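You operate a simulated robot arm through the tools that you are given. There is no shell and no other tool.

You are at the controls of a simulated robot arm. One attempt, no reset.

Task
Dry the paper in the paper drawer down to 40 %.
Fine: shut the drawer, set the dryer knob, wait for the DRY lamp, switch off.

Only the result counts: the job must be done as asked and must still hold three seconds after the hand-in. Knocking over, shifting, dropping, spilling or breaking anything else fails it.

Robot
A 6-joint arm with a two-finger gripper, fixed in place. Base frame: the origin is at the foot of the arm, x ahead of it, y to its left, z up. Units: mm, degrees, N and s.
With the tool pointing down near the work surface it reaches from about 440 to 640 mm from the base axis. Its first joint turns from -66.0 to 66.0 degrees. Payload 2.45 kg.
Tool frame: the origin (TCP) lies between the finger pads and is the grasp point; the fingertips stand 30 mm ahead of it; z points along the fingers, y is the line along which they close. Largest opening 106 mm; the body of the gripper starts 79 mm behind the TCP.
Orientation is that of the tool frame in the base frame, as [roll, pitch, yaw] about the fixed x, y, z axes, in that order (R = Rz(yaw) Ry(pitch) Rx(roll)). With the fingers straight down and closing along the base's y, the tool's x points along the base's -x, its y along +y and its z along -z.

Tools
- The arm moves only by the tool drive_tool. Its argument "plan" is a list of rows, each a list of 3 entries, a list of its own where there are three numbers: the shift along the base's x, y, z in m, then the turn, a rotation vector about the base's x, y, z in degrees, then the opening, from 0 (shut) to 1 (fully open). In form: [[[tx, ty, tz], [wx, wy, wz], jaw], ...]. A call has 1 to 20 rows; each row is the pose to reach, as a shift and turn from the pose commanded when the call began. A row lasts 0.2 s, in which the tool goes at most 50 mm and 8.6 degrees; a call with a longer step from one row to the next is refused whole, and so is a gripper value outside its range. A pose out of reach is approached as far as the arm can. The call stops where the force on the tool passes 40 N (or 10 N more than at its start, if that is more) or the arm is blocked; 0.2 s more then pass. The fingers move at their own pace (about 153 mm/s each) and stop on an object; they squeeze with about 45 N. The grip force told is the motor's: it shows also when the fingers shut on nothing. Time passes only in rows, and 0.2 s behind the last, so rows that repeat a pose let the fingers close. It gives the time, the measured TCP pose, the force on the tool (base axes), the opening and the grip force at its end, in the units of the frame above (readings bear some noise), with the torque about the TCP (base axes, N m) and any sound that the robot's microphone picked up, and new pictures: "pictures" is both (left out), scene, wrist or none.
- Cameras (640 x 400 px; columns grow to the right, rows downward): "scene" is fixed at [72.6, 427.8, 1406.5]; the picture's right is [-0.58, -0.81, 0.00], its down [-0.45, 0.32, -0.84] and it looks along [0.68, -0.49, -0.55] (base axes); focal length 214 px, centre (320, 200). "wrist" rides on the gripper at [76, -1, -106] in the tool frame; the picture's right is [0.02, 1.00, 0.00], its down [-0.78, 0.02, -0.62] and it looks along [-0.62, 0.01, 0.78] (tool axes); focal length 247 px, centre (320, 200). There is no depth. A picture from a camera that has moved, and an enlarged one, comes with that camera's place and axes in the base frame and with its lens.
- inspect(camera, box): a new picture of the part [left, top, right, bottom] of that camera's present view, enlarged. It takes no simulated time.
- close_job(): hands the job in; it is judged then, once.

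Nothing tells you positions but the pictures and the camera data. Unless the task says otherwise, let go and move clear before handing in.

The tools are called by a JSON object that holds its "name" and its "arguments". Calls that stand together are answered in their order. drive_tool: Moves the arm, as the interface text tells. Its arguments: {"type":"object","properties":{"plan":{"type":"array"},"pictures":{"type":"string","enum":["both","scene","wrist","none"]}},"required":["plan"]} The other tools are called the same way: inspect (camera, box) takes an enlarged picture of a part of a camera's view; close_job () hands the job in.

At the start:

```text
clock: 0.0
position: [352.5, 123.2, 1283.6]
orientation: [-180.0, 0.0, -179.9]
force: [-0.5, 0.2, 0.6]
torque: [-0.01, 0.04, -0.01]
gripper_width: 105.9
grip_force: 0.0
```

scene: 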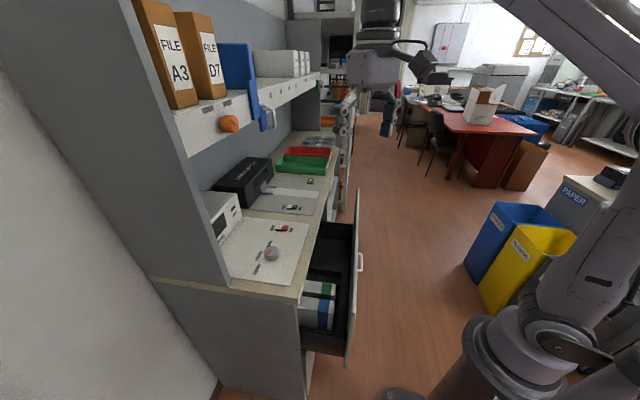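
wrist: 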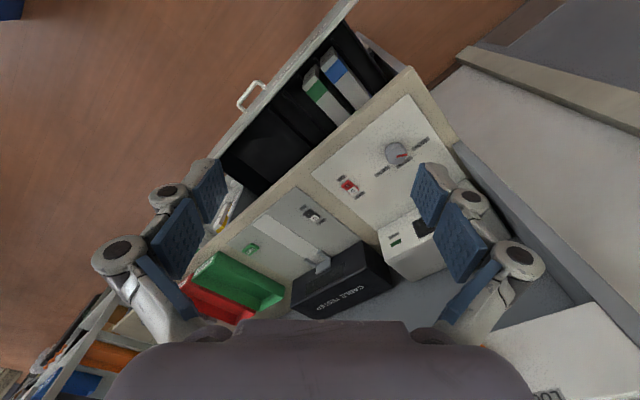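

I see a worktop with a panel (a round knob and a red switch), a display box behind it, and an open drawer below holding paper. I'll look closer before moving anything.

{"name": "inspect", "arguments": {"camera": "scene", "box": [200, 180, 380, 370]}}

{"name": "inspect", "arguments": {"camera": "wrist", "box": [300, 80, 480, 280]}}

{"name": "inspect", "arguments": {"camera": "wrist", "box": [200, 0, 460, 180]}}

{"name": "inspect", "arguments": {"camera": "scene", "box": [220, 205, 320, 290]}}

```text
2.11 times, centred on (290, 275) of scene
camera zoom: at [72.6, 427.8, 1406.5], right [-0.58, -0.81, 0.0], down [-0.45, 0.32, -0.84], along [0.68, -0.49, -0.55], focal length 452 px, centre (383, 42)
```

zoom: 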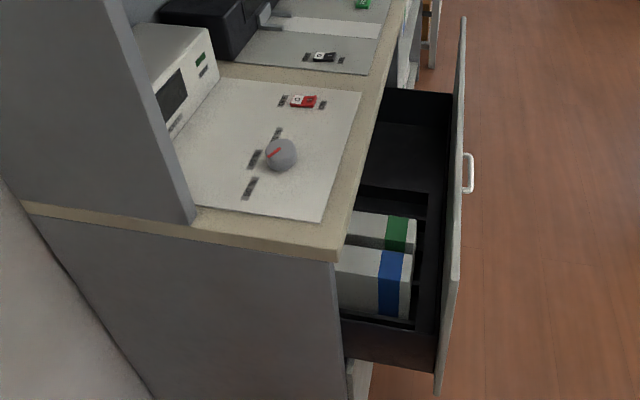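

```text
2.00 times, centred on (390, 180) of wrist
camera zoom: at [274.9, 120.7, 1390.1], right [-0.02, 1.0, 0.0], down [0.78, 0.02, 0.62], along [0.62, 0.02, -0.78], focal length 494 px, centre (180, 240)
```

zoom: 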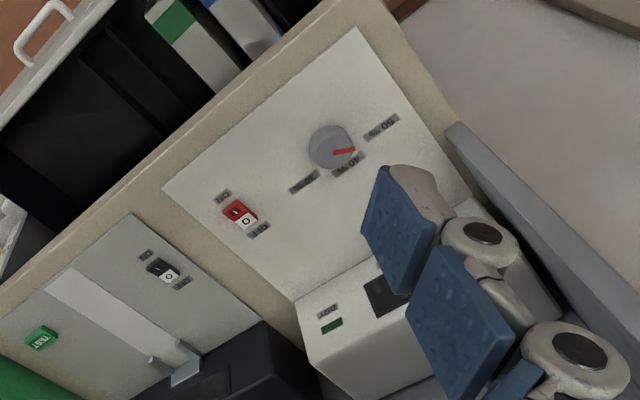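

```text
2.22 times, centred on (330, 90) of wrist
camera zoom: at [274.9, 120.7, 1390.1], right [-0.02, 1.0, 0.0], down [0.78, 0.02, 0.62], along [0.62, 0.02, -0.78], focal length 549 px, centre (298, 444)
```

zoom: 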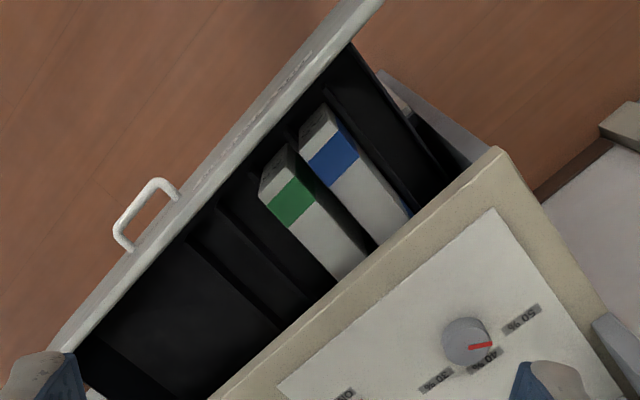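

```text
4.71 times, centred on (270, 248) of scene
camera zoom: at [72.6, 427.8, 1406.5], right [-0.58, -0.81, 0.0], down [-0.45, 0.32, -0.84], along [0.68, -0.49, -0.55], focal length 1009 px, centre (555, -24)
```

zoom: 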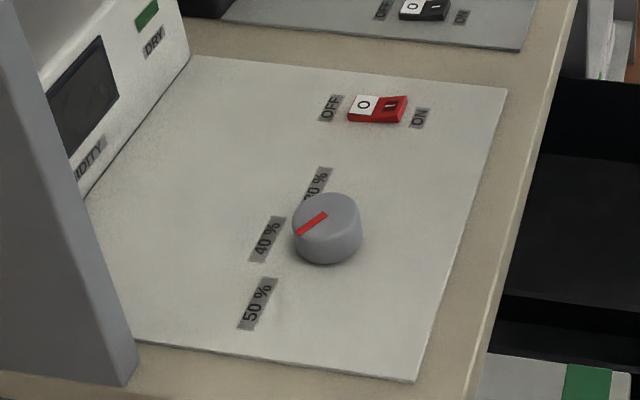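

The dryer panel is on the counter. By triangulation the knob is near (517, 283), the red rocker near (607, 202), both at z about 920, and the counter runs at about -45° to base x. The open drawer sits on the robot's side, so I'll turn the wrist 45° to line the camera up with the counter and look again.

{"name": "drive_tool", "arguments": {"plan": [[[0, 0, 0], [0, 0, 7.5], 1], [[0, 0, 0], [0, 0, 15], 1], [[0, 0, 0], [0, 0, 22.5], 1], [[0, 0, 0], [0, 0, 30], 1], [[0, 0, 0], [0, 0, 37.5], 1], [[0, 0, 0], [0, 0, 45], 1], [[0, 0, 0], [0, 0, 45], 1]]}}

```text
clock: 1.6
position: [352.0, 122.5, 1283.6]
orientation: [179.9, 0.0, -134.8]
force: [-0.3, 0.7, -0.5]
torque: [-0.01, 0.01, 0.01]
gripper_width: 106.4
grip_force: 0.1
camera wrist: at [298.5, 67.0, 1389.8], right [-0.72, 0.69, 0.0], down [0.54, 0.57, 0.62], along [0.43, 0.45, -0.78], focal length 247 px, centre (320, 200)
```

scene: 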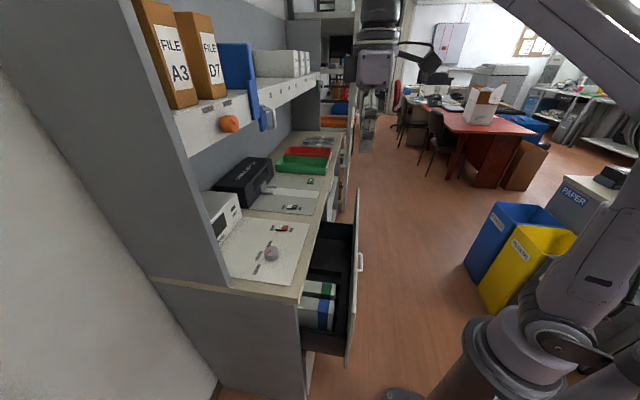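
wrist: 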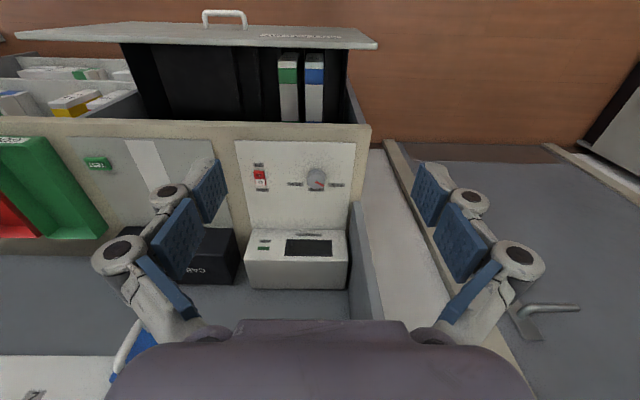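

The view now lines up with the counter: the drawer front is at the top of the wrist picture and the panel is in the middle. I'll zoom in on the drawer and the panel.

{"name": "inspect", "arguments": {"camera": "wrist", "box": [220, 120, 390, 300]}}

{"name": "inspect", "arguments": {"camera": "wrist", "box": [0, 0, 400, 150]}}

{"name": "inspect", "arguments": {"camera": "wrist", "box": [230, 150, 360, 220]}}

{"name": "inspect", "arguments": {"camera": "scene", "box": [280, 180, 380, 380]}}

```text
2.22 times, centred on (305, 210) of wrist
camera zoom: at [298.5, 67.0, 1389.8], right [-0.72, 0.69, 0.0], down [0.54, 0.57, 0.62], along [0.43, 0.45, -0.78], focal length 549 px, centre (353, 178)
```

zoom: 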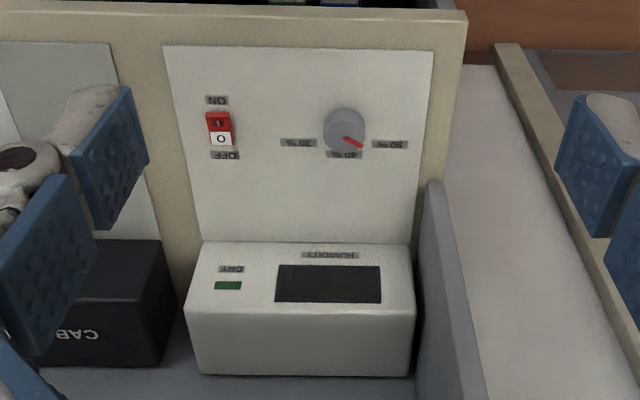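

```text
1.60 times, centred on (200, 75) of wrist
camera zoom: at [298.5, 67.0, 1389.8], right [-0.72, 0.69, 0.0], down [0.54, 0.57, 0.62], along [0.43, 0.45, -0.78], focal length 395 px, centre (512, 400)
```

zoom: 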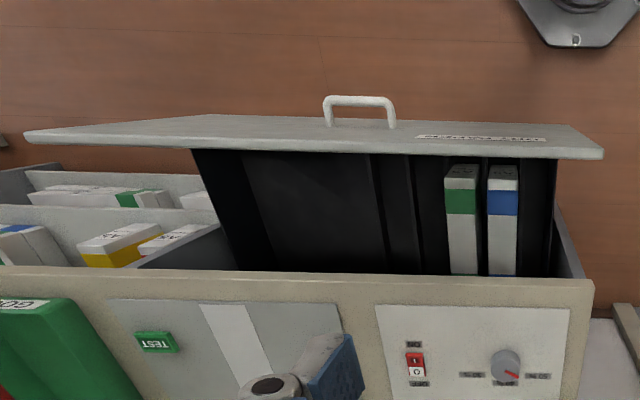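

```text
4.92 times, centred on (295, 185) of wrist
camera zoom: at [298.5, 67.0, 1389.8], right [-0.72, 0.69, 0.0], down [0.54, 0.57, 0.62], along [0.43, 0.45, -0.78], focal length 1216 px, centre (443, 274)
```

zoom: 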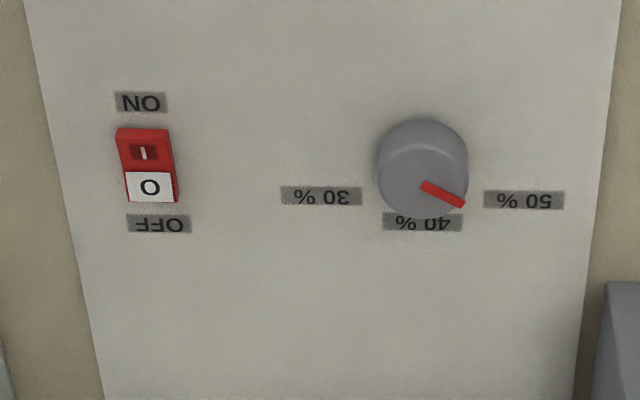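

```text
2.00 times, centred on (330, 280) of scene
camera zoom: at [72.6, 427.8, 1406.5], right [-0.58, -0.81, 0.0], down [-0.45, 0.32, -0.84], along [0.68, -0.49, -0.55], focal length 429 px, centre (300, 40)
```

zoom: 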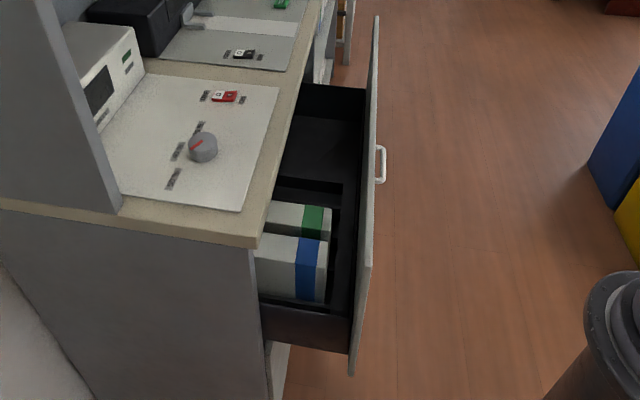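

The knob pointer is at about 60° from the counter's inward direction, which puts it on 50 %, so it needs roughly -60° about z to reach 40 %. The drawer handle is near (472, -71, 684), about 160 mm short of the counter edge. Next I'll shut the gripper and come down outside the handle.

{"name": "drive_tool", "arguments": {"plan": [[[0.017, -0.045, 0], [0, 0, 0], 0], [[0.035, -0.09, 0], [0, 0, 0], 0], [[0.052, -0.135, 0], [0, 0, 0], 0], [[0.07, -0.18, 0], [0, 0, 0], 0], [[0.088, -0.2255, 0], [0, 0, 0], 0], [[0.088, -0.2255, -0.048], [0, 0, 0], 0], [[0.088, -0.2255, -0.096], [0, 0, 0], 0], [[0.088, -0.2255, -0.144], [0, 0, 0], 0], [[0.088, -0.2255, -0.192], [0, 0, 0], 0], [[0.088, -0.2255, -0.24], [0, 0, 0], 0], [[0.088, -0.2255, -0.288], [0, 0, 0], 0], [[0.088, -0.2255, -0.336], [0, 0, 0], 0], [[0.088, -0.2255, -0.36], [0, 0, 0], 0], [[0.088, -0.2255, -0.36], [0, 0, 0], 0]]}}

```text
clock: 4.6
position: [440.1, -101.9, 922.3]
orientation: [179.9, 0.0, -134.9]
force: [0.1, 0.1, -0.5]
torque: [0.01, 0.0, -0.03]
gripper_width: 0.1
grip_force: 28.5
camera wrist: at [386.4, -158.4, 1029.1], right [-0.72, 0.69, 0.0], down [0.54, 0.57, 0.62], along [0.43, 0.45, -0.78], focal length 247 px, centre (320, 200)
```

scene: 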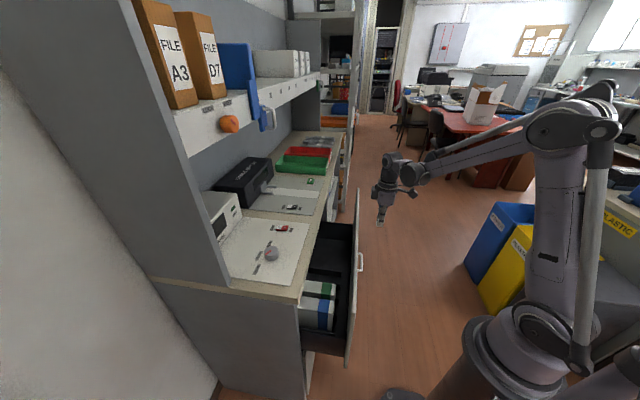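
wrist: 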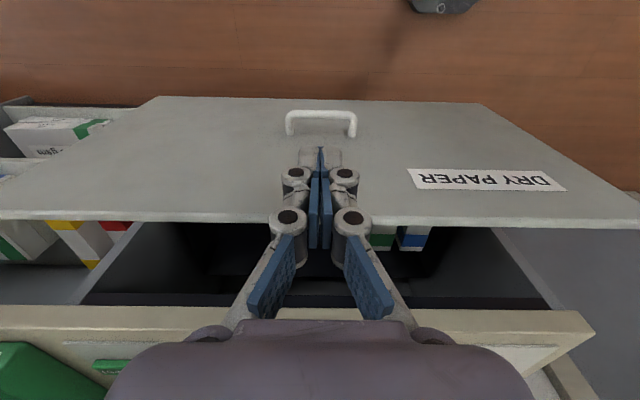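

From this view the handle bar is at about (469, -70, 684), the drawer front's top edge is at z of about 864, and the counter front edge is about 120 mm further in. I'll descend outside the handle with a slight tilt to keep the wrist clear of the counter.

{"name": "drive_tool", "arguments": {"plan": [[[0, 0, -0.045], [0, 0, 0], 0], [[0, 0, -0.09], [0, 0, 0], 0], [[0, 0, -0.135], [0, 0, 0], 0], [[0, 0, -0.18], [0, 0, 0], 0], [[0, 0, -0.226], [0, 0, 0], 0], [[0, 0, -0.226], [5.66, -5.66, 0], 0], [[0, 0, -0.226], [5.66, -5.66, 0], 0]]}}

```text
clock: 6.2
position: [439.9, -102.6, 697.5]
orientation: [-180.0, 8.1, -134.9]
force: [0.4, 0.3, -0.1]
torque: [0.01, 0.02, 0.01]
gripper_width: 0.1
grip_force: 28.4
camera wrist: at [376.2, -167.9, 791.8], right [-0.72, 0.69, 0.0], down [0.47, 0.5, 0.73], along [0.5, 0.52, -0.69], focal length 247 px, centre (320, 200)
```

scene: 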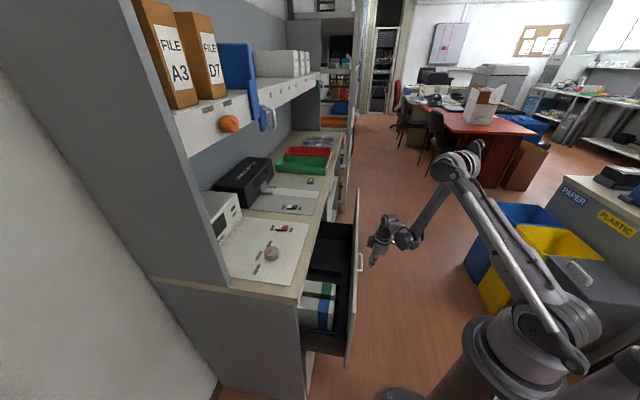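
wrist: 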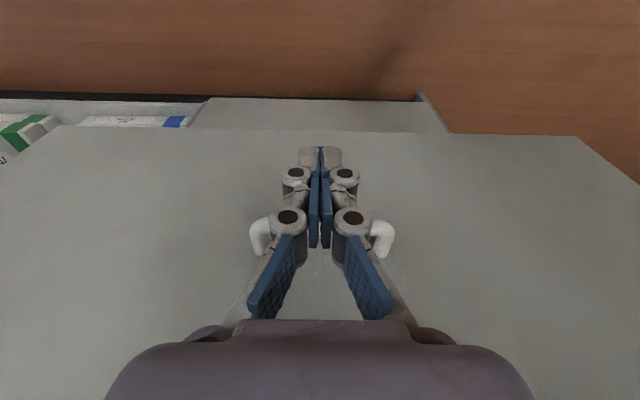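

The fingers are at bar height and centred on the handle. I'll push inward along the drawer direction slowly.

{"name": "drive_tool", "arguments": {"plan": [[[0.0071, 0.0071, 0], [0, 0, 0], 0], [[0.0141, 0.0141, 0], [0, 0, 0], 0], [[0.0212, 0.0212, 0], [0, 0, 0], 0], [[0.0283, 0.0283, 0], [0, 0, 0], 0], [[0.0354, 0.0354, 0], [0, 0, 0], 0], [[0.0424, 0.0424, 0], [0, 0, 0], 0], [[0.0495, 0.0495, 0], [0, 0, 0], 0], [[0.0566, 0.0566, 0], [0, 0, 0], 0], [[0.0636, 0.0636, 0], [0, 0, 0], 0], [[0.0707, 0.0707, 0], [0, 0, 0], 0], [[0.0778, 0.0778, 0], [0, 0, 0], 0]]}}

```text
clock: 8.6
position: [517.9, -23.4, 696.7]
orientation: [179.8, 8.2, -134.9]
force: [-0.2, 0.1, 0.2]
torque: [-0.01, 0.03, 0.0]
gripper_width: 0.0
grip_force: 28.9
camera wrist: at [455.3, -90.4, 792.1], right [-0.72, 0.69, 0.0], down [0.47, 0.5, 0.73], along [0.5, 0.52, -0.69], focal length 247 px, centre (320, 200)
```

scene: 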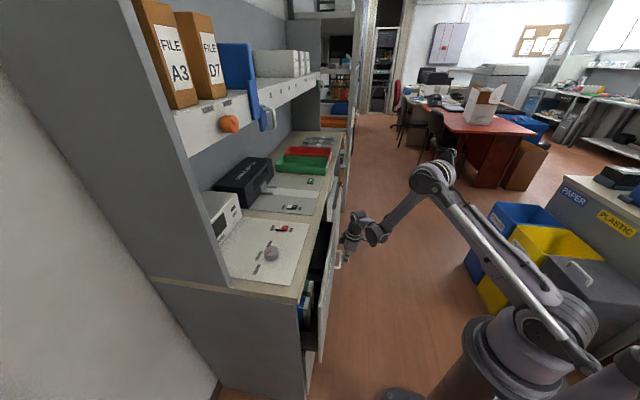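
wrist: 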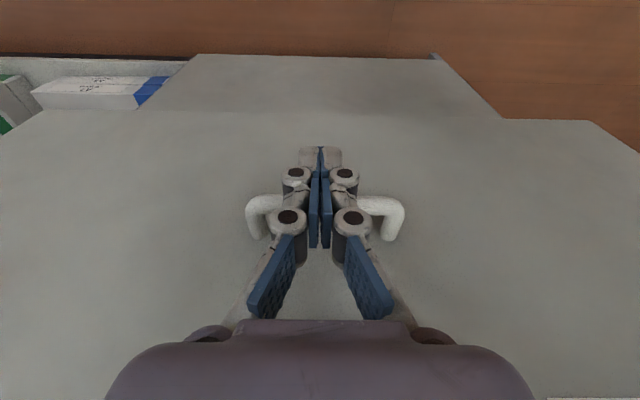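

The drawer is sliding in freely and is most of the way shut. I'll keep pushing until it meets the stop.

{"name": "drive_tool", "arguments": {"plan": [[[0.005, 0.005, 0], [0, 0, 0], 0], [[0.01, 0.01, 0], [0, 0, 0], 0], [[0.015, 0.015, 0], [0, 0, 0], 0], [[0.02, 0.02, 0], [0, 0, 0], 0], [[0.025, 0.025, 0], [0, 0, 0], 0], [[0.03, 0.03, 0], [0, 0, 0], 0], [[0.035, 0.035, 0], [0, 0, 0], 0], [[0.04, 0.04, 0], [0, 0, 0], 0], [[0.045, 0.045, 0], [0, 0, 0], 0]]}}

```text
clock: 10.6
position: [563.7, 20.5, 698.2]
orientation: [179.9, 8.0, -134.9]
force: [-1.3, -0.1, -0.7]
torque: [-0.01, 0.03, 0.02]
gripper_width: 0.0
grip_force: 28.9
camera wrist: at [499.5, -45.6, 792.3], right [-0.72, 0.69, 0.0], down [0.48, 0.5, 0.72], along [0.5, 0.52, -0.69], focal length 247 px, centre (320, 200)
```

scene: 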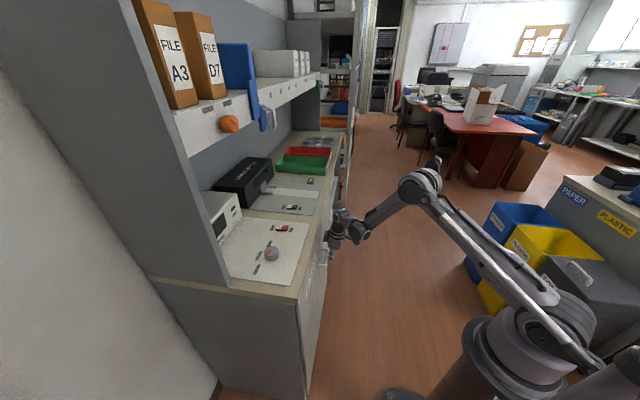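
wrist: 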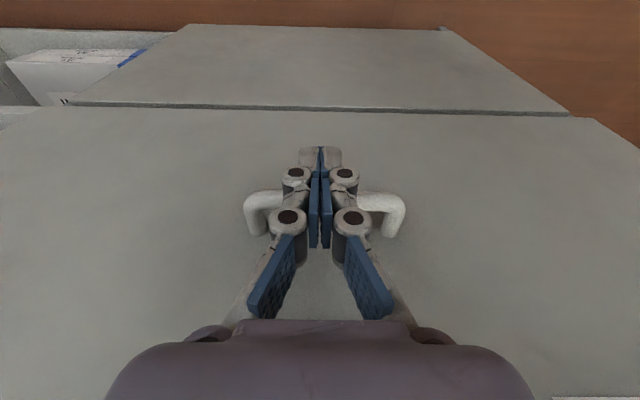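

The drawer looks nearly flush. I'll check how flush before pushing any further.

{"name": "inspect", "arguments": {"camera": "scene", "box": [270, 180, 370, 380]}}

{"name": "inspect", "arguments": {"camera": "wrist", "box": [0, 0, 640, 260]}}

```text
2.00 times, centred on (320, 280) of scene
camera zoom: at [72.6, 427.7, 1406.5], right [-0.58, -0.81, 0.0], down [-0.45, 0.32, -0.84], along [0.68, -0.49, -0.55], focal length 429 px, centre (320, 40)
```

zoom: 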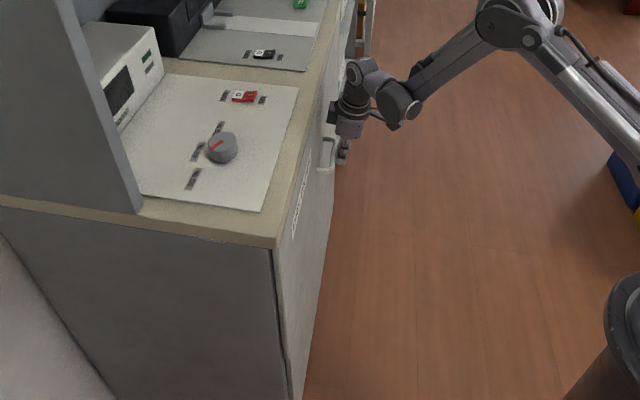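

```text
1.00 times, centred on (320, 130) of wrist (not enlarged: the box is as wide or as high as the picture)
camera zoom: at [499.5, -45.6, 792.3], right [-0.72, 0.69, 0.0], down [0.48, 0.5, 0.72], along [0.5, 0.52, -0.69], focal length 247 px, centre (320, 270)
```

zoom: 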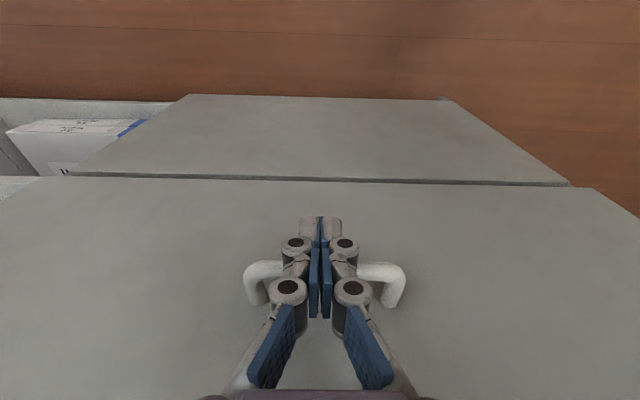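

A thin dark gap still shows between the drawer front and the cabinet side. I'll push on in small steps until the force rises.

{"name": "drive_tool", "arguments": {"plan": [[[0.002, 0.002, 0], [0, 0, 0], 0], [[0.004, 0.004, 0], [0, 0, 0], 0], [[0.006, 0.006, 0], [0, 0, 0], 0], [[0.008, 0.008, 0], [0, 0, 0], 0], [[0.01, 0.01, 0], [0, 0, 0], 0], [[0.012, 0.012, 0], [0, 0, 0], 0], [[0.014, 0.014, 0], [0, 0, 0], 0]]}}

```text
clock: 11.3
position: [563.0, 20.6, 696.8]
orientation: [179.7, 7.1, -135.1]
force: [-2.2, -1.7, -0.7]
torque: [-0.01, -0.01, 0.03]
gripper_width: 0.1
grip_force: 29.0
stopped in row 3: the force on the tool passed its limit at 43 N (the readings are from after the stop); the commanded pose is now the measured one
camera wrist: at [501.0, -44.7, 793.3], right [-0.72, 0.69, 0.0], down [0.49, 0.5, 0.71], along [0.49, 0.52, -0.7], focal length 247 px, centre (320, 200)
```

scene: 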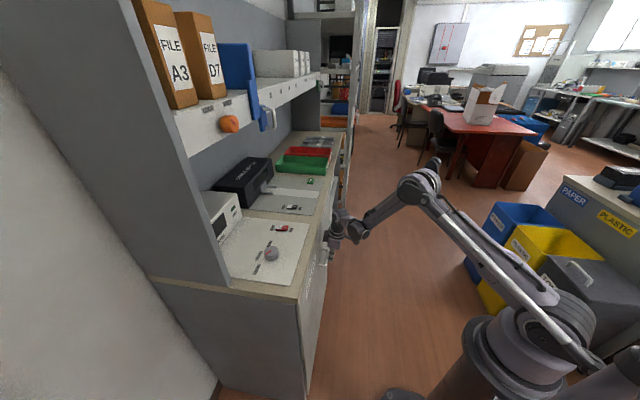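
wrist: 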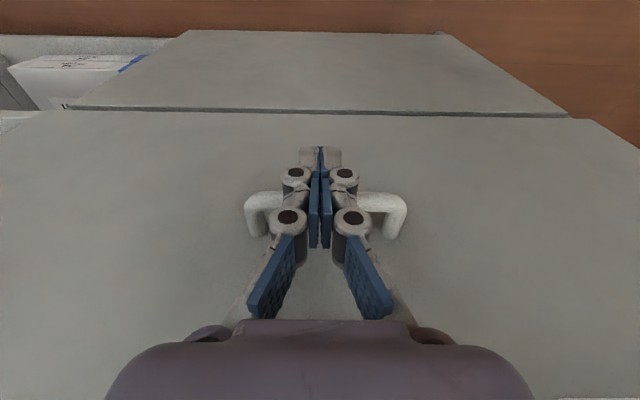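

The stop came at 43 N with the handle fully in, so the drawer is against its end stop. I'll back away, rise, and check it.

{"name": "drive_tool", "arguments": {"plan": [[[-0.01, -0.01, 0], [0, 0, 0], 0], [[-0.03, -0.03, 0], [0, 0, 0], 0], [[-0.05, -0.05, 0], [0, 0, 0], 0], [[-0.05, -0.05, 0.048], [-5.0, 5.0, 0], 0], [[-0.05, -0.05, 0.096], [-5.0, 5.0, 0], 0.3], [[-0.05, -0.05, 0.144], [-5.0, 5.0, 0], 0.6], [[-0.05, -0.05, 0.192], [-5.0, 5.0, 0], 1], [[-0.05, -0.05, 0.24], [-5.0, 5.0, 0], 1], [[-0.05, -0.05, 0.288], [-5.0, 5.0, 0], 1], [[-0.05, -0.05, 0.336], [-5.0, 5.0, 0], 1], [[-0.05, -0.05, 0.384], [-5.0, 5.0, 0], 1], [[-0.05, -0.05, 0.404], [-5.0, 5.0, 0], 1]]}}

{"name": "inspect", "arguments": {"camera": "scene", "box": [270, 180, 370, 380]}}

```text
clock: 13.9
position: [513.0, -30.0, 1101.5]
orientation: [179.7, 0.1, -135.2]
force: [-0.2, 0.3, 0.3]
torque: [0.02, 0.0, -0.02]
gripper_width: 105.9
grip_force: 0.0
camera wrist: at [460.1, -86.1, 1208.1], right [-0.72, 0.69, 0.0], down [0.55, 0.56, 0.62], along [0.43, 0.45, -0.78], focal length 247 px, centre (320, 200)
```

scene: 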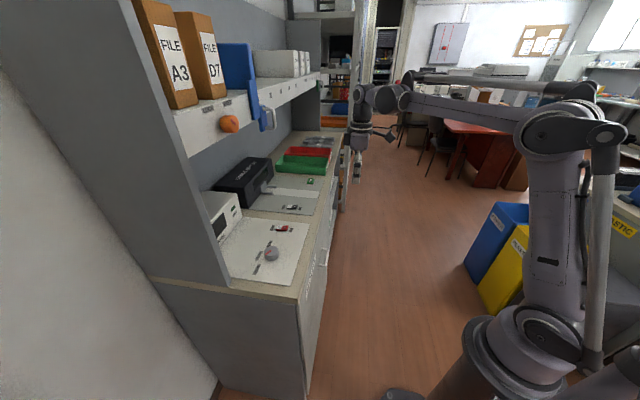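
wrist: 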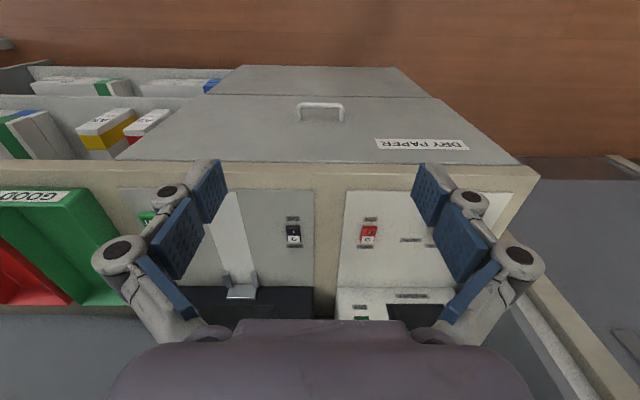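

```text
2.00 times, centred on (320, 280) of scene
camera zoom: at [72.6, 427.8, 1406.5], right [-0.58, -0.81, 0.0], down [-0.45, 0.32, -0.84], along [0.68, -0.49, -0.55], focal length 429 px, centre (320, 40)
```

zoom: 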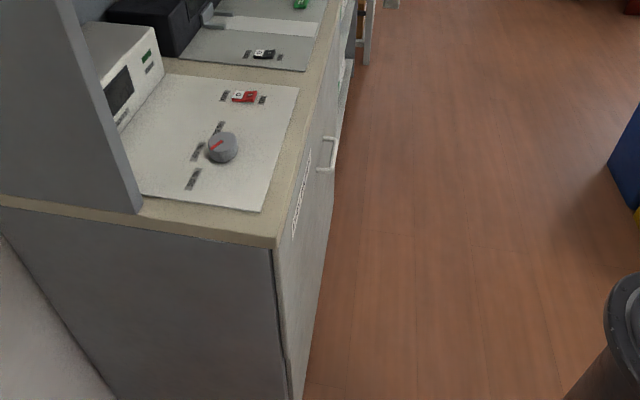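

The drawer is flush with the counter. Now I'll bring the wrist camera over the dryer panel for a close look.

{"name": "drive_tool", "arguments": {"plan": [[[-0.009, 0.04, -0.012], [0, 0, 0], 1], [[-0.018, 0.08, -0.025], [0, 0, 0], 1], [[-0.028, 0.12, -0.037], [0, 0, 0], 1], [[-0.037, 0.16, -0.05], [0, 0, 0], 1], [[-0.046, 0.199, -0.062], [0, 0, 0], 1], [[-0.046, 0.199, -0.062], [0, 0, 0], 1]]}}

{"name": "inspect", "arguments": {"camera": "wrist", "box": [160, 60, 480, 260]}}

```text
clock: 15.3
position: [468.6, 168.6, 1039.6]
orientation: [179.6, 0.2, -135.2]
force: [-0.6, -0.2, -0.1]
torque: [-0.02, 0.0, -0.01]
gripper_width: 106.0
grip_force: 0.1
camera wrist: at [414.0, 113.1, 1145.0], right [-0.72, 0.69, 0.0], down [0.55, 0.56, 0.62], along [0.43, 0.45, -0.78], focal length 247 px, centre (320, 200)
```

scene: 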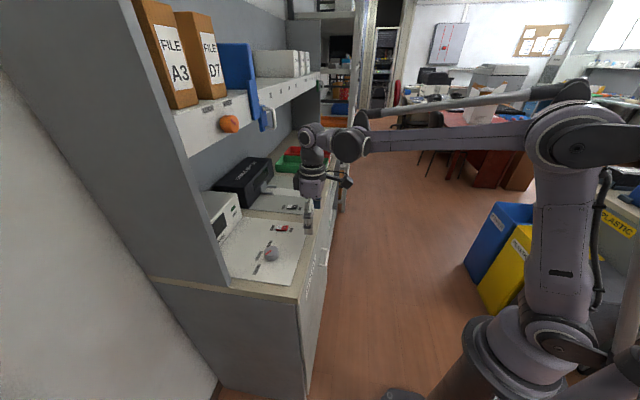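
wrist: 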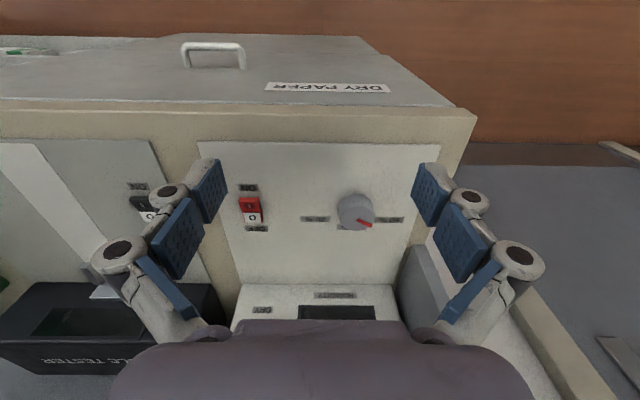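

```text
2.00 times, centred on (320, 160) of wrist
camera zoom: at [414.0, 113.1, 1145.0], right [-0.72, 0.69, 0.0], down [0.55, 0.56, 0.62], along [0.43, 0.45, -0.78], focal length 494 px, centre (320, 280)
```

zoom: 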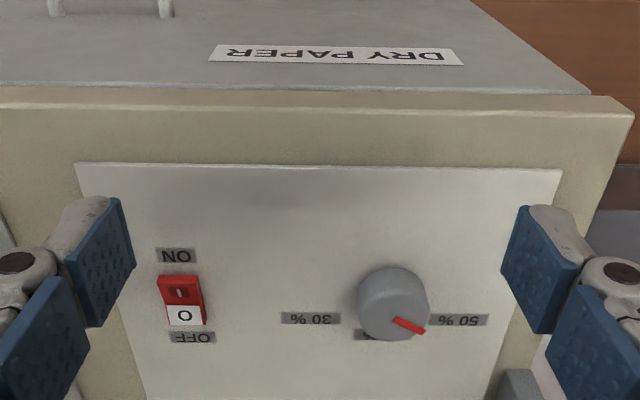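

{"name": "inspect", "arguments": {"camera": "wrist", "box": [290, 170, 420, 250]}}

{"name": "inspect", "arguments": {"camera": "wrist", "box": [210, 170, 310, 240]}}

{"name": "inspect", "arguments": {"camera": "scene", "box": [240, 215, 310, 275]}}

```text
4.92 times, centred on (355, 210) of wrist
camera zoom: at [414.0, 113.1, 1145.0], right [-0.72, 0.69, 0.0], down [0.55, 0.56, 0.62], along [0.43, 0.45, -0.78], focal length 1216 px, centre (148, 151)
```

zoom: 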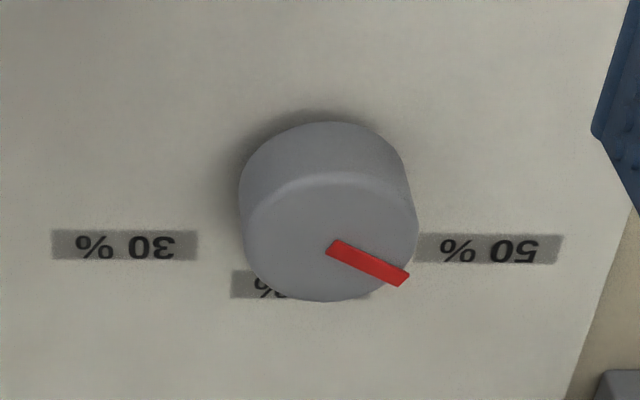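

```text
5.71 times, centred on (260, 205) of wrist
camera zoom: at [414.0, 113.1, 1145.0], right [-0.72, 0.69, 0.0], down [0.55, 0.56, 0.62], along [0.43, 0.45, -0.78], focal length 1411 px, centre (663, 171)
```

zoom: 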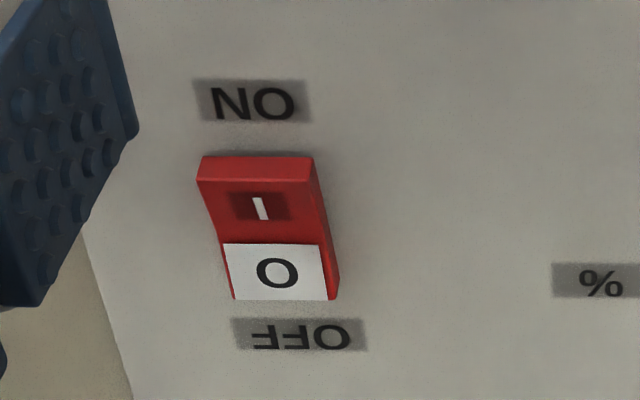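

```text
6.67 times, centred on (275, 245) of scene
camera zoom: at [72.6, 427.8, 1406.5], right [-0.58, -0.81, 0.0], down [-0.45, 0.32, -0.84], along [0.68, -0.48, -0.55], focal length 1430 px, centre (620, -100)
```

zoom: 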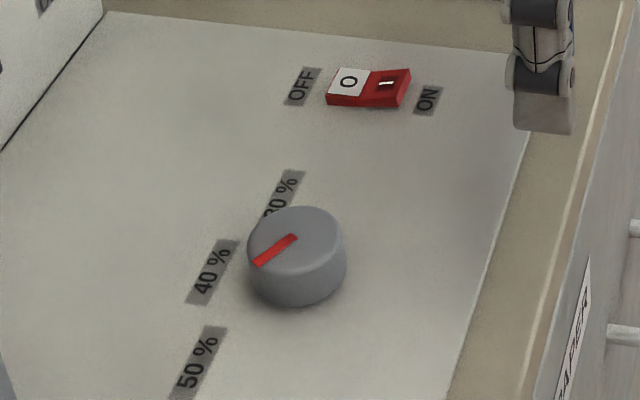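

The dryer is off: the rocker's O end is down and its I end is raised. The knob top is at about (518, 285, 932), 42 mm across and 20 mm tall, with its pointer at about 105° in the base frame. The 40 % mark lies along the counter's inward direction at 45°, so I'll line up above the knob now.

{"name": "drive_tool", "arguments": {"plan": [[[0.0166, 0.0386, 0], [0, 0, 0], 0.66], [[0.0333, 0.0773, 0], [0, 0, 0], 0.66], [[0.0499, 0.1159, 0], [0, 0, 0], 0.66], [[0.0499, 0.1159, -0.03], [0, 0, 0], 0.66], [[0.0499, 0.1159, -0.03], [0, 0, 0], 0.66]]}}

{"name": "inspect", "arguments": {"camera": "wrist", "box": [220, 60, 420, 260]}}

{"name": "inspect", "arguments": {"camera": "scene", "box": [220, 170, 330, 280]}}

```text
clock: 16.5
position: [517.8, 286.5, 1009.3]
orientation: [179.8, 0.2, -135.1]
force: [1.1, -0.8, 0.9]
torque: [0.01, 0.0, 0.03]
gripper_width: 70.0
grip_force: 0.2
camera wrist: at [464.4, 229.3, 1114.1], right [-0.72, 0.69, 0.0], down [0.55, 0.56, 0.62], along [0.43, 0.45, -0.78], focal length 247 px, centre (320, 200)
```

scene: 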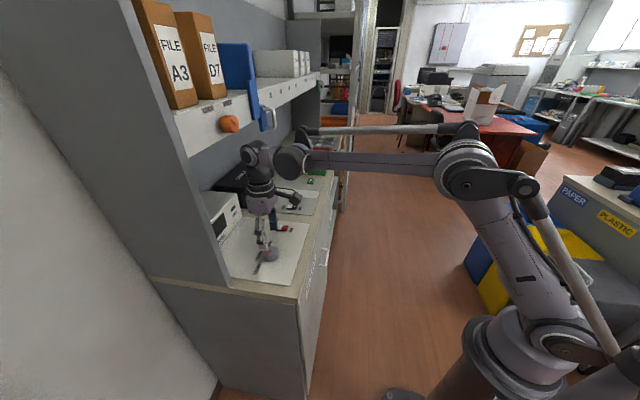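
wrist: 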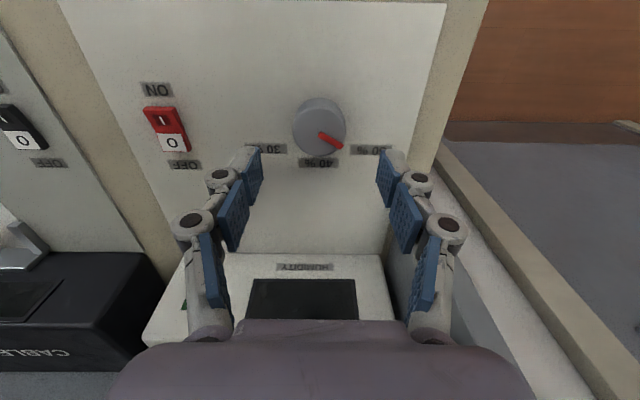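

```text
2.00 times, centred on (320, 160) of wrist
camera zoom: at [464.4, 229.3, 1114.1], right [-0.72, 0.69, 0.0], down [0.55, 0.56, 0.62], along [0.43, 0.45, -0.78], focal length 494 px, centre (320, 280)
```

zoom: 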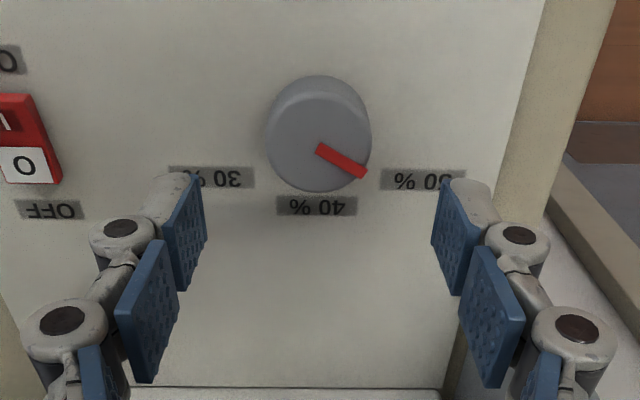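

```text
3.64 times, centred on (275, 225) of scene
camera zoom: at [72.6, 427.8, 1406.5], right [-0.58, -0.81, 0.0], down [-0.45, 0.32, -0.84], along [0.68, -0.48, -0.55], focal length 780 px, centre (484, 109)
```

zoom: 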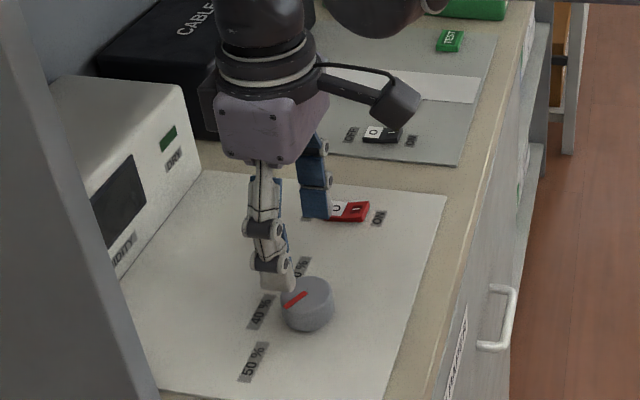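

The gripper is centred over the knob. The pointer measures 105°, which is exactly 60° from the 40 % mark, so a -60° turn is right. I'll descend and grip.

{"name": "drive_tool", "arguments": {"plan": [[[-0.0003, -0.0015, -0.03], [0, 0, 0], 0.66], [[-0.0003, -0.0015, -0.05], [0, 0, 0], 0.66], [[-0.0003, -0.0015, -0.061], [0, 0, 0], 0.66], [[-0.0003, -0.0015, -0.061], [0, 0, 0], 0.66], [[-0.0003, -0.0015, -0.061], [0, 0, 0], 0.5], [[-0.0003, -0.0015, -0.061], [0, 0, 0], 0.35], [[-0.0003, -0.0015, -0.061], [0, 0, 0], 0.35], [[-0.0003, -0.0015, -0.061], [0, 0, 0], 0.35]]}}

{"name": "inspect", "arguments": {"camera": "wrist", "box": [220, 60, 420, 260]}}

```text
clock: 18.3
position: [518.4, 284.2, 947.8]
orientation: [179.7, 0.1, -135.0]
force: [-3.4, 1.3, -1.8]
torque: [0.12, 0.11, 0.01]
gripper_width: 40.6
grip_force: 45.0
camera wrist: at [463.8, 228.1, 1053.7], right [-0.72, 0.69, 0.01], down [0.54, 0.56, 0.62], along [0.43, 0.45, -0.78], focal length 247 px, centre (320, 200)
```

scene: 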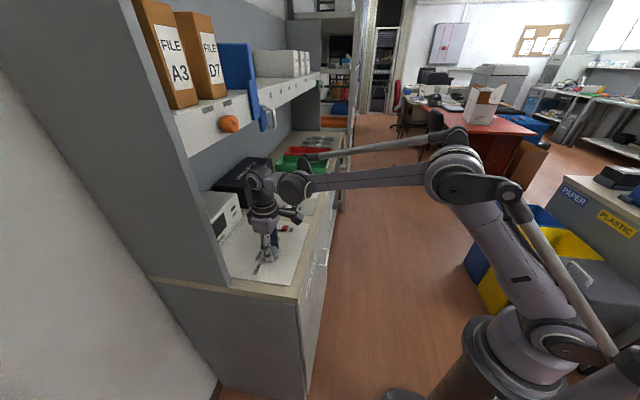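
wrist: 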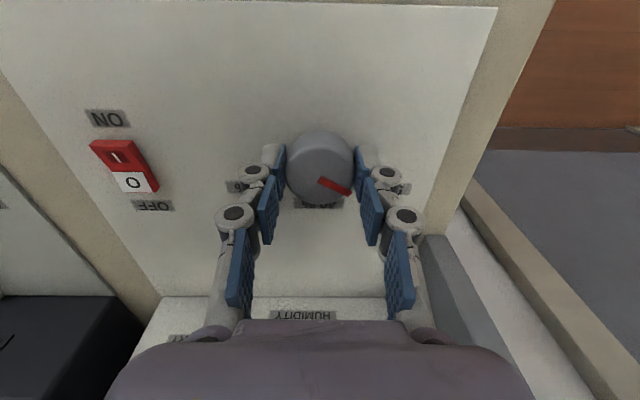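

```text
2.00 times, centred on (320, 160) of wrist
camera zoom: at [463.8, 228.1, 1053.7], right [-0.72, 0.69, 0.01], down [0.54, 0.56, 0.62], along [0.43, 0.45, -0.78], focal length 494 px, centre (320, 280)
```

zoom: 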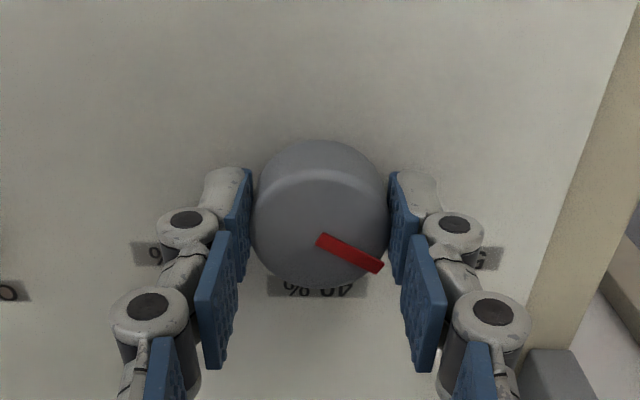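

The knob is gripped at 40.6 mm with low side forces. I'll turn it -60° about z.

{"name": "drive_tool", "arguments": {"plan": [[[0, 0, 0], [0, 0, -6], 0.3], [[0, 0, 0], [0, 0, -12], 0.3], [[0, 0, 0], [0, 0, -18], 0.3], [[0, 0, 0], [0, 0, -24], 0.3], [[0, 0, 0], [0, 0, -30], 0.3], [[0, 0, 0], [0, 0, -36], 0.3], [[0, 0, 0], [0, 0, -42], 0.3], [[0, 0, 0], [0, 0, -48], 0.3], [[0, 0, 0], [0, 0, -54], 0.3], [[0, 0, 0], [0, 0, -60], 0.3], [[0, 0, 0], [0, 0, -60], 0.3]]}}

{"name": "inspect", "arguments": {"camera": "wrist", "box": [220, 60, 420, 260]}}

```text
clock: 20.7
position: [516.5, 287.4, 947.4]
orientation: [179.5, -0.1, 164.8]
force: [-4.8, 19.6, -19.2]
torque: [0.45, -0.05, 0.06]
gripper_width: 40.4
grip_force: 44.0
camera wrist: at [441.4, 303.8, 1054.3], right [0.24, 0.97, 0.01], down [0.76, -0.19, 0.62], along [0.6, -0.14, -0.78], focal length 247 px, centre (320, 200)
```

scene: 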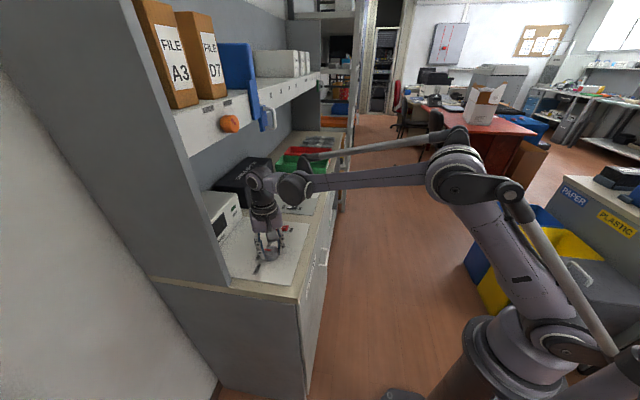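
wrist: 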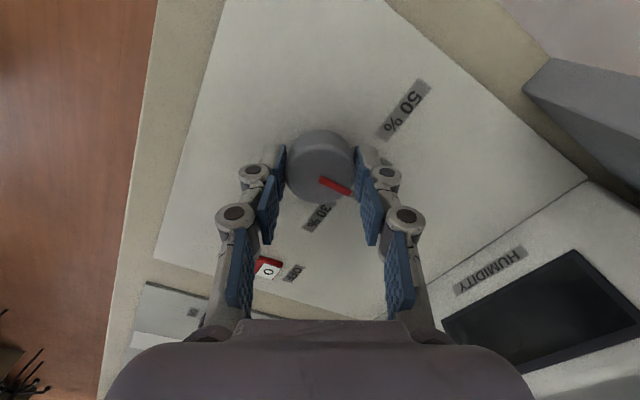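

```text
2.00 times, centred on (320, 160) of wrist
camera zoom: at [441.4, 303.8, 1054.3], right [0.24, 0.97, 0.01], down [0.76, -0.19, 0.62], along [0.6, -0.14, -0.78], focal length 494 px, centre (320, 280)
```

zoom: 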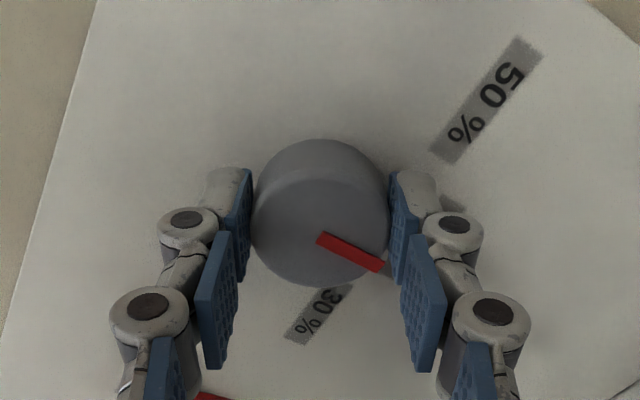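

The knob turned together with the gripper. A side load of about 20 N has built up, so I'll relax the arm toward the measured pose first, then open and lift off.

{"name": "drive_tool", "arguments": {"plan": [[[-0.0008, 0.0022, -0.0005], [0, 0, 0], 0.3], [[-0.0008, 0.0022, -0.0005], [0, 0, 0], 0.42], [[-0.0008, 0.0022, -0.0005], [0, 0, 0], 0.55], [[-0.0008, 0.0022, -0.0005], [0, 0, 0], 0.66], [[-0.0008, 0.0022, -0.0005], [0, 0, 0], 0.66], [[-0.0008, 0.0022, 0.02], [0, 0, 0], 0.66], [[-0.0008, 0.0022, 0.065], [0, 0, 0], 0.66]]}}

{"name": "inspect", "arguments": {"camera": "wrist", "box": [220, 40, 460, 240]}}

{"name": "inspect", "arguments": {"camera": "scene", "box": [200, 190, 310, 280]}}

```text
clock: 22.3
position: [515.9, 285.9, 1015.0]
orientation: [179.7, 0.1, 164.7]
force: [0.1, 0.4, 0.5]
torque: [-0.02, -0.02, 0.01]
gripper_width: 69.7
grip_force: 0.0
camera wrist: at [440.4, 303.0, 1119.4], right [0.24, 0.97, 0.0], down [0.76, -0.19, 0.62], along [0.61, -0.15, -0.78], focal length 247 px, centre (320, 200)
```

scene: 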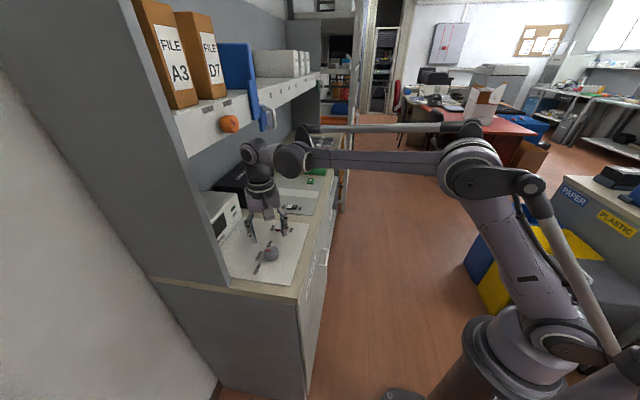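
wrist: 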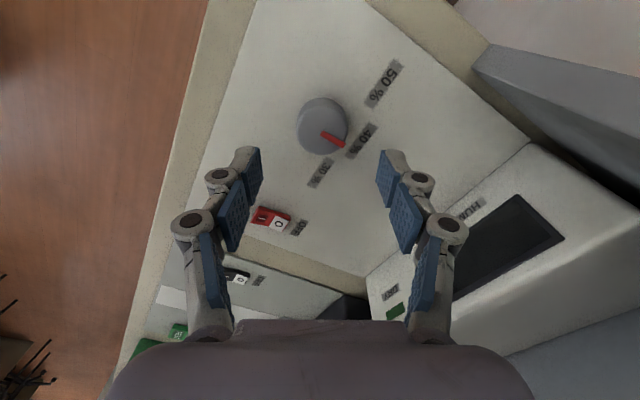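

```text
2.00 times, centred on (340, 140) of wrist
camera zoom: at [440.4, 303.0, 1119.4], right [0.24, 0.97, 0.0], down [0.76, -0.19, 0.62], along [0.61, -0.15, -0.78], focal length 494 px, centre (280, 320)
```

zoom: 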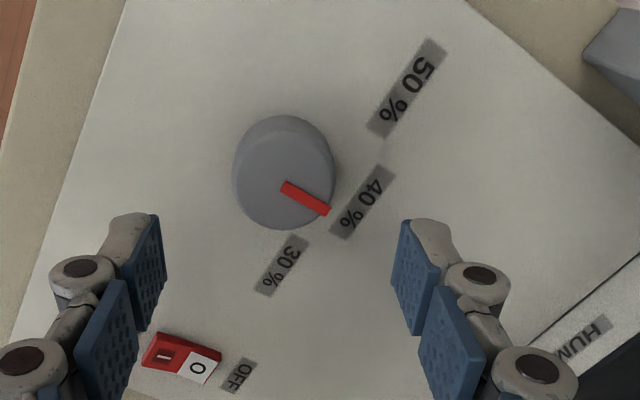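

```text
4.44 times, centred on (255, 235) of scene
camera zoom: at [72.6, 427.7, 1406.5], right [-0.58, -0.81, 0.0], down [-0.45, 0.32, -0.84], along [0.68, -0.48, -0.55], focal length 953 px, centre (609, 44)
```

zoom: 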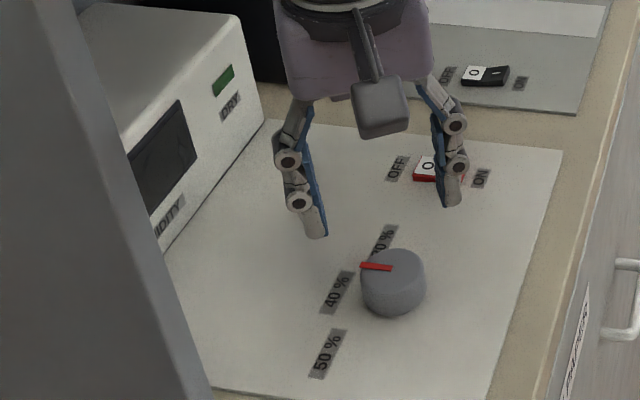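

The pointer now reads about 46 to 49° against a 45° target, near 40 %. I'll turn the wrist back to line up with the panel and check the alignment precisely.

{"name": "drive_tool", "arguments": {"plan": [[[0, 0, 0], [0, 0, 7.5], 1], [[0, 0, 0], [0, 0, 15], 1], [[0, 0, 0], [0, 0, 22.5], 1], [[0, 0, 0], [0, 0, 30], 1], [[0, 0, 0], [0, 0, 37.5], 1], [[0, 0, 0], [0, 0, 45], 1], [[0, 0, 0], [0, 0, 52.5], 1], [[0, 0, 0], [0, 0, 60.3], 1], [[0, 0, 0], [0, 0, 60.3], 1]]}}

{"name": "inspect", "arguments": {"camera": "wrist", "box": [230, 70, 410, 190]}}

{"name": "inspect", "arguments": {"camera": "scene", "box": [230, 220, 310, 280]}}

```text
clock: 24.3
position: [515.3, 286.3, 1012.9]
orientation: [179.7, 0.2, -134.7]
force: [-0.2, 0.0, 0.0]
torque: [0.0, 0.01, -0.02]
gripper_width: 106.1
grip_force: 0.0
camera wrist: at [463.4, 229.6, 1119.5], right [-0.73, 0.69, 0.0], down [0.54, 0.57, 0.62], along [0.43, 0.45, -0.78], focal length 247 px, centre (320, 200)
```

scene: 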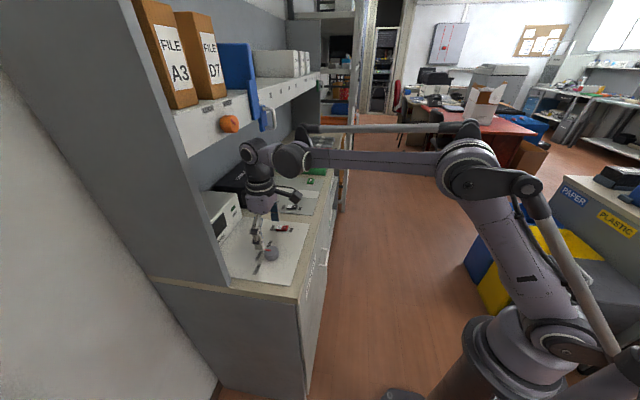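
wrist: 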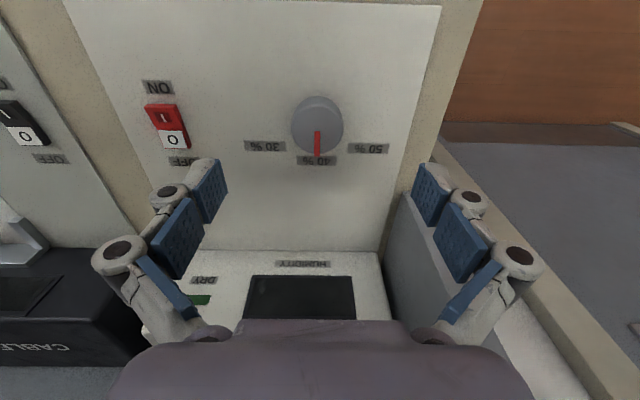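

```text
3.33 times, centred on (320, 130) of wrist
camera zoom: at [463.4, 229.6, 1119.5], right [-0.73, 0.69, 0.0], down [0.54, 0.57, 0.62], along [0.43, 0.45, -0.78], focal length 823 px, centre (320, 433)
```

zoom: 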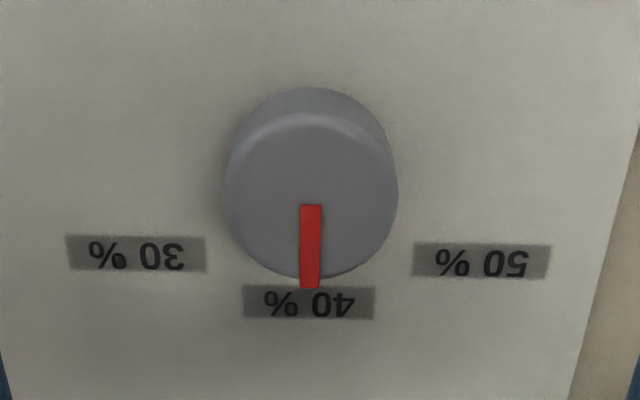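

```text
6.67 times, centred on (270, 250) of scene
camera zoom: at [72.6, 427.8, 1406.5], right [-0.58, -0.81, 0.0], down [-0.45, 0.32, -0.84], along [0.68, -0.49, -0.55], focal length 1430 px, centre (653, -133)
```

zoom: 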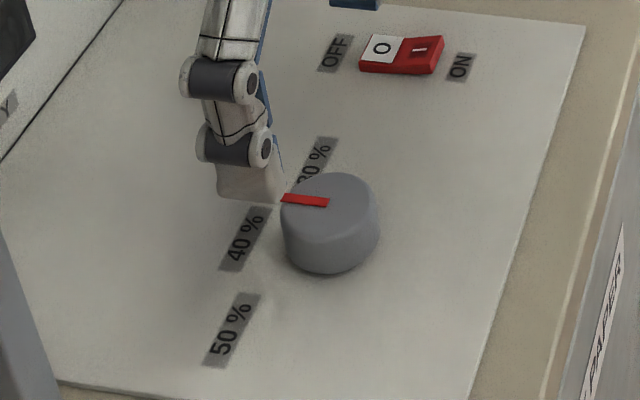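

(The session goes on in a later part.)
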